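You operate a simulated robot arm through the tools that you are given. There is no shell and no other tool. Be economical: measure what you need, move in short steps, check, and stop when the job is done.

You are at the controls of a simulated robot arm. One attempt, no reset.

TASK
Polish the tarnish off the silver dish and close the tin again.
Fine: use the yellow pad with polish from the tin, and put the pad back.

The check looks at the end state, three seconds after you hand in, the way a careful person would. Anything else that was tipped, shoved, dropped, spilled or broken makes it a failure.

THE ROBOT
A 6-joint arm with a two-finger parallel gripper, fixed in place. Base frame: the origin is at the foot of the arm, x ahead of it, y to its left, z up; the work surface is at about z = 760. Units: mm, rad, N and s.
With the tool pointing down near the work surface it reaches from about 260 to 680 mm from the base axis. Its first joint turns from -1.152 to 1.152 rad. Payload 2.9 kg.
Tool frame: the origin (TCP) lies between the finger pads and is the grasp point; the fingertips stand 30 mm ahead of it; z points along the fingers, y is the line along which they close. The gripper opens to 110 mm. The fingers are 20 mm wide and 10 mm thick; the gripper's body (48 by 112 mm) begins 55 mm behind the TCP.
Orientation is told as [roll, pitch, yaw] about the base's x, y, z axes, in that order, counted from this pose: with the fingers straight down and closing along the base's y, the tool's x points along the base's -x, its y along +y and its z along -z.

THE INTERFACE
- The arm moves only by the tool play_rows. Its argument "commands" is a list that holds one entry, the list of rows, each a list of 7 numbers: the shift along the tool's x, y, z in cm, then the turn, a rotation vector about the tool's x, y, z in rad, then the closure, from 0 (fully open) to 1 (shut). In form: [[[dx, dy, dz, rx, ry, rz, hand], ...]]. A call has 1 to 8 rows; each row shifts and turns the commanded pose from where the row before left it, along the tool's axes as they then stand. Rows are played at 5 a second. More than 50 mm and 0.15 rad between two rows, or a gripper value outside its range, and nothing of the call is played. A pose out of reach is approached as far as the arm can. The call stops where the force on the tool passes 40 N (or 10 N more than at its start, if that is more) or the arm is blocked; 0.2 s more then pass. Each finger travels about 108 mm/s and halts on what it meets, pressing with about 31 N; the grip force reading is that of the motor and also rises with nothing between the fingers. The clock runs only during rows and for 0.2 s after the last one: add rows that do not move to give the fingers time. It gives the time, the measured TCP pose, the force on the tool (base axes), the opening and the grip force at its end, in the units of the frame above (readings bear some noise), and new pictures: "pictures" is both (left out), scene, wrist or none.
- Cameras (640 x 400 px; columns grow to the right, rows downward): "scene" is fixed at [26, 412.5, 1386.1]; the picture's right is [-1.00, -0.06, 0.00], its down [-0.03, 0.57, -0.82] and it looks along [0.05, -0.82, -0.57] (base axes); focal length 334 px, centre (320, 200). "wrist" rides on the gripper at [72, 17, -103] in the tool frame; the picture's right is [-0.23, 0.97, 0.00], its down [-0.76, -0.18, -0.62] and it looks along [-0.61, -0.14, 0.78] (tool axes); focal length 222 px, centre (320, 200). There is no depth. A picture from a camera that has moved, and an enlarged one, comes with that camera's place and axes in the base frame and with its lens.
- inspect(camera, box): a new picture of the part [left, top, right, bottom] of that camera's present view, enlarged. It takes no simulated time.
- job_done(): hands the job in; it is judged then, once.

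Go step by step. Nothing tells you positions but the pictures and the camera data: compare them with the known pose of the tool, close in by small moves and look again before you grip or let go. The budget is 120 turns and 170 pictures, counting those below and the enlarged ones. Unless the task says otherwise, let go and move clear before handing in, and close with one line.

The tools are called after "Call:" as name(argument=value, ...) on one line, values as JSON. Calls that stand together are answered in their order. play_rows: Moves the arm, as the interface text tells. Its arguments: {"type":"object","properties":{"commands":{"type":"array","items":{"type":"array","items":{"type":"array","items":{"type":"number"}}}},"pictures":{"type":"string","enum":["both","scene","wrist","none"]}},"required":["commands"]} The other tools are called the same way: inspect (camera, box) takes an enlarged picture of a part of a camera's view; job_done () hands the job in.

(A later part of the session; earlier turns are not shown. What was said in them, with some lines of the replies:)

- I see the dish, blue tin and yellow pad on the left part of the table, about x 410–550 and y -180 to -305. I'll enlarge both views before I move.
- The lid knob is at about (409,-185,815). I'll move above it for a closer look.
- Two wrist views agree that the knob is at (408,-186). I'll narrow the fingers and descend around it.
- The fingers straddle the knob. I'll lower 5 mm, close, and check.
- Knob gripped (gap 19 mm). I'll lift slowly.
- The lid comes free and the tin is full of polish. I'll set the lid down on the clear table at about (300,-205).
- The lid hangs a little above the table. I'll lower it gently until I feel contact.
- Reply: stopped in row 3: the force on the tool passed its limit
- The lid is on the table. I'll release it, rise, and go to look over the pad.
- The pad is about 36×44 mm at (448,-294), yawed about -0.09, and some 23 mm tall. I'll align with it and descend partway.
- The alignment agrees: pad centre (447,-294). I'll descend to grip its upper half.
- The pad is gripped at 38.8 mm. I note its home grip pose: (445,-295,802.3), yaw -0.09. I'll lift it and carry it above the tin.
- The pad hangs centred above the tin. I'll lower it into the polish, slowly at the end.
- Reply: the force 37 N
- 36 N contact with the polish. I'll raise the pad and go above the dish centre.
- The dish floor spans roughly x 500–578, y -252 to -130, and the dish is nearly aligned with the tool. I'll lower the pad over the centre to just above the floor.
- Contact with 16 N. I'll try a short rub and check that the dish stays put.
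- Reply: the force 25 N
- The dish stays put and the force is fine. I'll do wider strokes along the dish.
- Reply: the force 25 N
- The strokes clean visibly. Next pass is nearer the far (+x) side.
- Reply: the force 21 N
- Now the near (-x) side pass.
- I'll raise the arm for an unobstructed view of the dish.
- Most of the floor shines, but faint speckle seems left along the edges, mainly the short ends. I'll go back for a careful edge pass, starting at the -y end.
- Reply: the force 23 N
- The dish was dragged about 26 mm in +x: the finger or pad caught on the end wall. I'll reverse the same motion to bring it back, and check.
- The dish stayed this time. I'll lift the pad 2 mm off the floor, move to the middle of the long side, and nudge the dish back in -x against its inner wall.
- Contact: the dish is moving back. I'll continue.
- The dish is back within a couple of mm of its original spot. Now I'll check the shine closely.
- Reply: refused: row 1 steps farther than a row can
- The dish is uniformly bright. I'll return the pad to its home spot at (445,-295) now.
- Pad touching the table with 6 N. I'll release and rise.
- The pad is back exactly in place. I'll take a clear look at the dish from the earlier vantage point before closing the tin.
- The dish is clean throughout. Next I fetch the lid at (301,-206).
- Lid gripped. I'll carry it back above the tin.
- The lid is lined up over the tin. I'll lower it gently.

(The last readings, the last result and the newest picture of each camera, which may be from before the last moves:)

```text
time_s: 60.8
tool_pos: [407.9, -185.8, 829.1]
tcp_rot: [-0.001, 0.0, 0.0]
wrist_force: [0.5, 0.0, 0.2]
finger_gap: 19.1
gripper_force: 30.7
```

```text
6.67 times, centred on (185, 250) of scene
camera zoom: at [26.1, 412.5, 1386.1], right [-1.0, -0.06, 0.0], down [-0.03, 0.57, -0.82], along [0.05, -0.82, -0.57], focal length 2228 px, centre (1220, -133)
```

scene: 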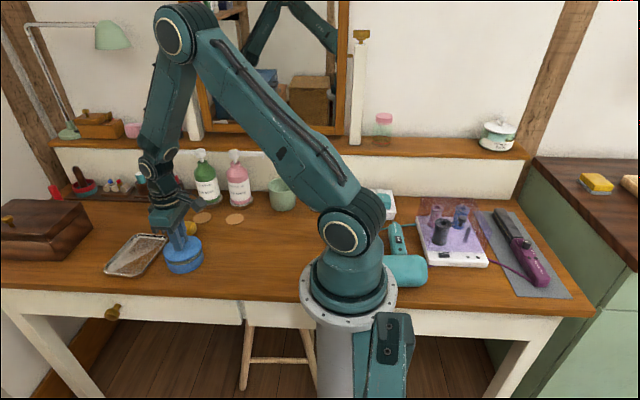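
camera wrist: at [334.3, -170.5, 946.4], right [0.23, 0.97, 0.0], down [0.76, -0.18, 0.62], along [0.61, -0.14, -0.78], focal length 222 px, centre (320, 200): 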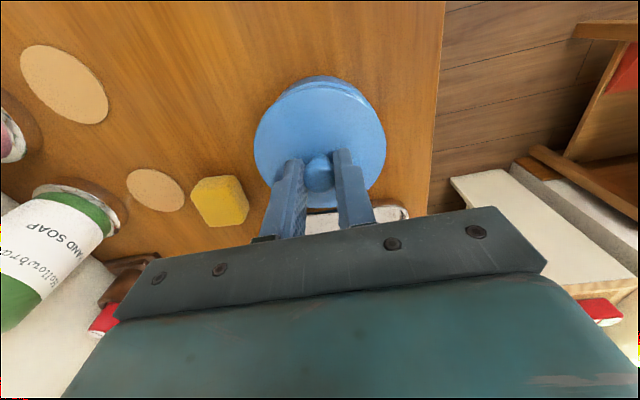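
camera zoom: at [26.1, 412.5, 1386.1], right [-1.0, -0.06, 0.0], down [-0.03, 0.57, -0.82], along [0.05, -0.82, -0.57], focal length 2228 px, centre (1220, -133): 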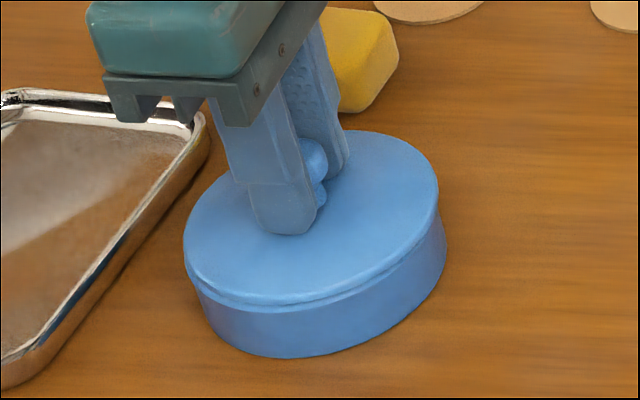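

Call:
play_rows(commands=[[[0.06, 0, 0.1, 0, 0, 0, 0.9], [0, 0, 0.05, 0, 0, 0, 0.9], [0, 0, 0.05, 0, 0, 0, 0.9], [0, 0, 0, 0, 0, 0, 0.9]]], pictures="none")

```text
time_s: 61.8
tool_pos: [407.3, -186.9, 826.2]
tcp_rot: [0.001, -0.003, 0.002]
wrist_force: [0.7, -0.9, -0.4]
finger_gap: 19.0
gripper_force: 31.0
```

Call:
play_rows(commands=[[[0, 0, 0.05, 0, 0, 0, 0.9], [0, 0, 0.05, 0, 0, 0, 0.9], [0, 0, 0, 0, 0, 0, 0.9]]], pictures="none")

Call:
inspect(camera="scene", box=[150, 220, 220, 280])

```text
time_s: 62.6
tool_pos: [406.3, -186.0, 827.4]
tcp_rot: [-0.002, -0.002, 0.0]
wrist_force: [-3.0, 0.1, 20.0]
finger_gap: 19.2
gripper_force: 31.4
```

```text
6.67 times, centred on (185, 250) of scene
camera zoom: at [25.7, 412.6, 1386.1], right [-1.0, -0.06, 0.0], down [-0.03, 0.57, -0.82], along [0.05, -0.82, -0.57], focal length 2228 px, centre (1220, -133)
```

zoom: 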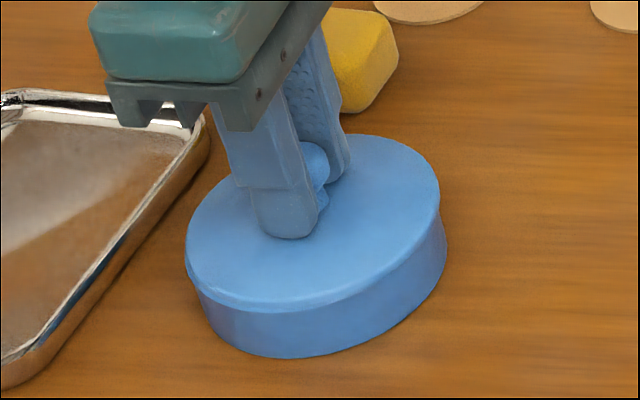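

The lid is seated. I'll release and withdraw.

Call:
play_rows(commands=[[[0, 0, -0.04, 0, 0, 0, 0.75], [0, 0, 0, 0, 0, 0, 0.65], [0, 0, 0, 0, 0, 0, 0.6], [0, 0, -2, 0, 0, 0, 0.6], [0, 0, -4, 0, 0, 0, 0.6], [0, 0, -4, 0, 0, 0, 0.5], [0, 0, -4, 0, 0, 0, 0.5], [0, 0, 0, 0, 0, 0, 0.5]]])

Call:
inspect(camera="scene", box=[90, 180, 250, 280])

Call:
inspect(camera="scene", box=[150, 220, 220, 280])

Call:
inspect(camera="wrist", box=[220, 60, 420, 240])

```text
time_s: 64.4
tool_pos: [408.3, -186.6, 967.5]
tcp_rot: [0.0, -0.003, 0.002]
wrist_force: [-0.6, 0.5, 0.4]
finger_gap: 54.8
gripper_force: 0.0
camera wrist: at [333.6, -169.4, 1071.5], right [0.23, 0.97, 0.0], down [0.76, -0.18, 0.62], along [0.61, -0.14, -0.78], focal length 222 px, centre (320, 200)
```

scene: 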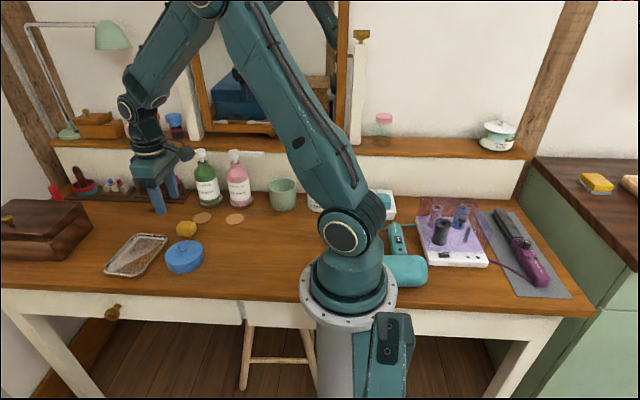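
wrist: 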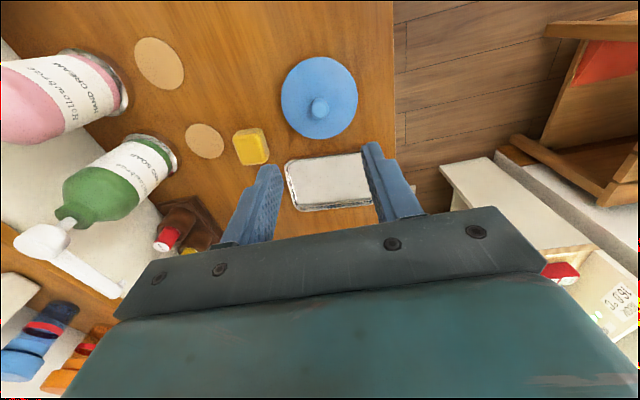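

```text
4.00 times, centred on (170, 230) of scene
camera zoom: at [26.0, 412.5, 1386.1], right [-1.0, -0.06, 0.0], down [-0.03, 0.57, -0.82], along [0.05, -0.82, -0.57], focal length 1337 px, centre (920, 80)
```

zoom: 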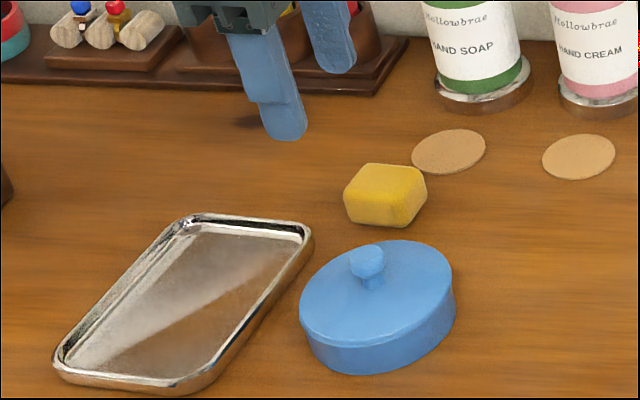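

```text
6.67 times, centred on (185, 250) of scene
camera zoom: at [26.0, 412.5, 1386.1], right [-1.0, -0.06, 0.0], down [-0.03, 0.57, -0.82], along [0.05, -0.82, -0.57], focal length 2228 px, centre (1220, -133)
```

zoom: 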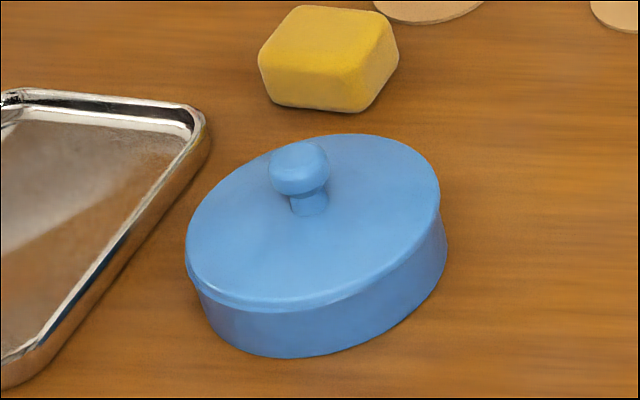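

```text
2.22 times, centred on (320, 150) of wrist
camera zoom: at [333.6, -169.4, 1071.5], right [0.23, 0.97, 0.0], down [0.76, -0.18, 0.62], along [0.61, -0.14, -0.78], focal length 494 px, centre (320, 311)
```

zoom: 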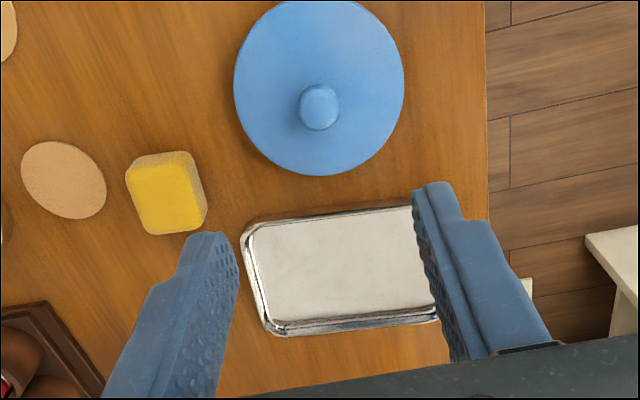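

The dish is bright, the pad is in its original place, and the lid sits centred and level on the tin. The gripper is empty and clear, so I'm handing in.

Call:
job_done()

```text
The job is handed in.
```

The dish is polished, the pad is back in its place and the tin is closed. While I was rubbing near one end, the dish slid about 26 mm; I pushed it back to within about 2 mm of where it started.
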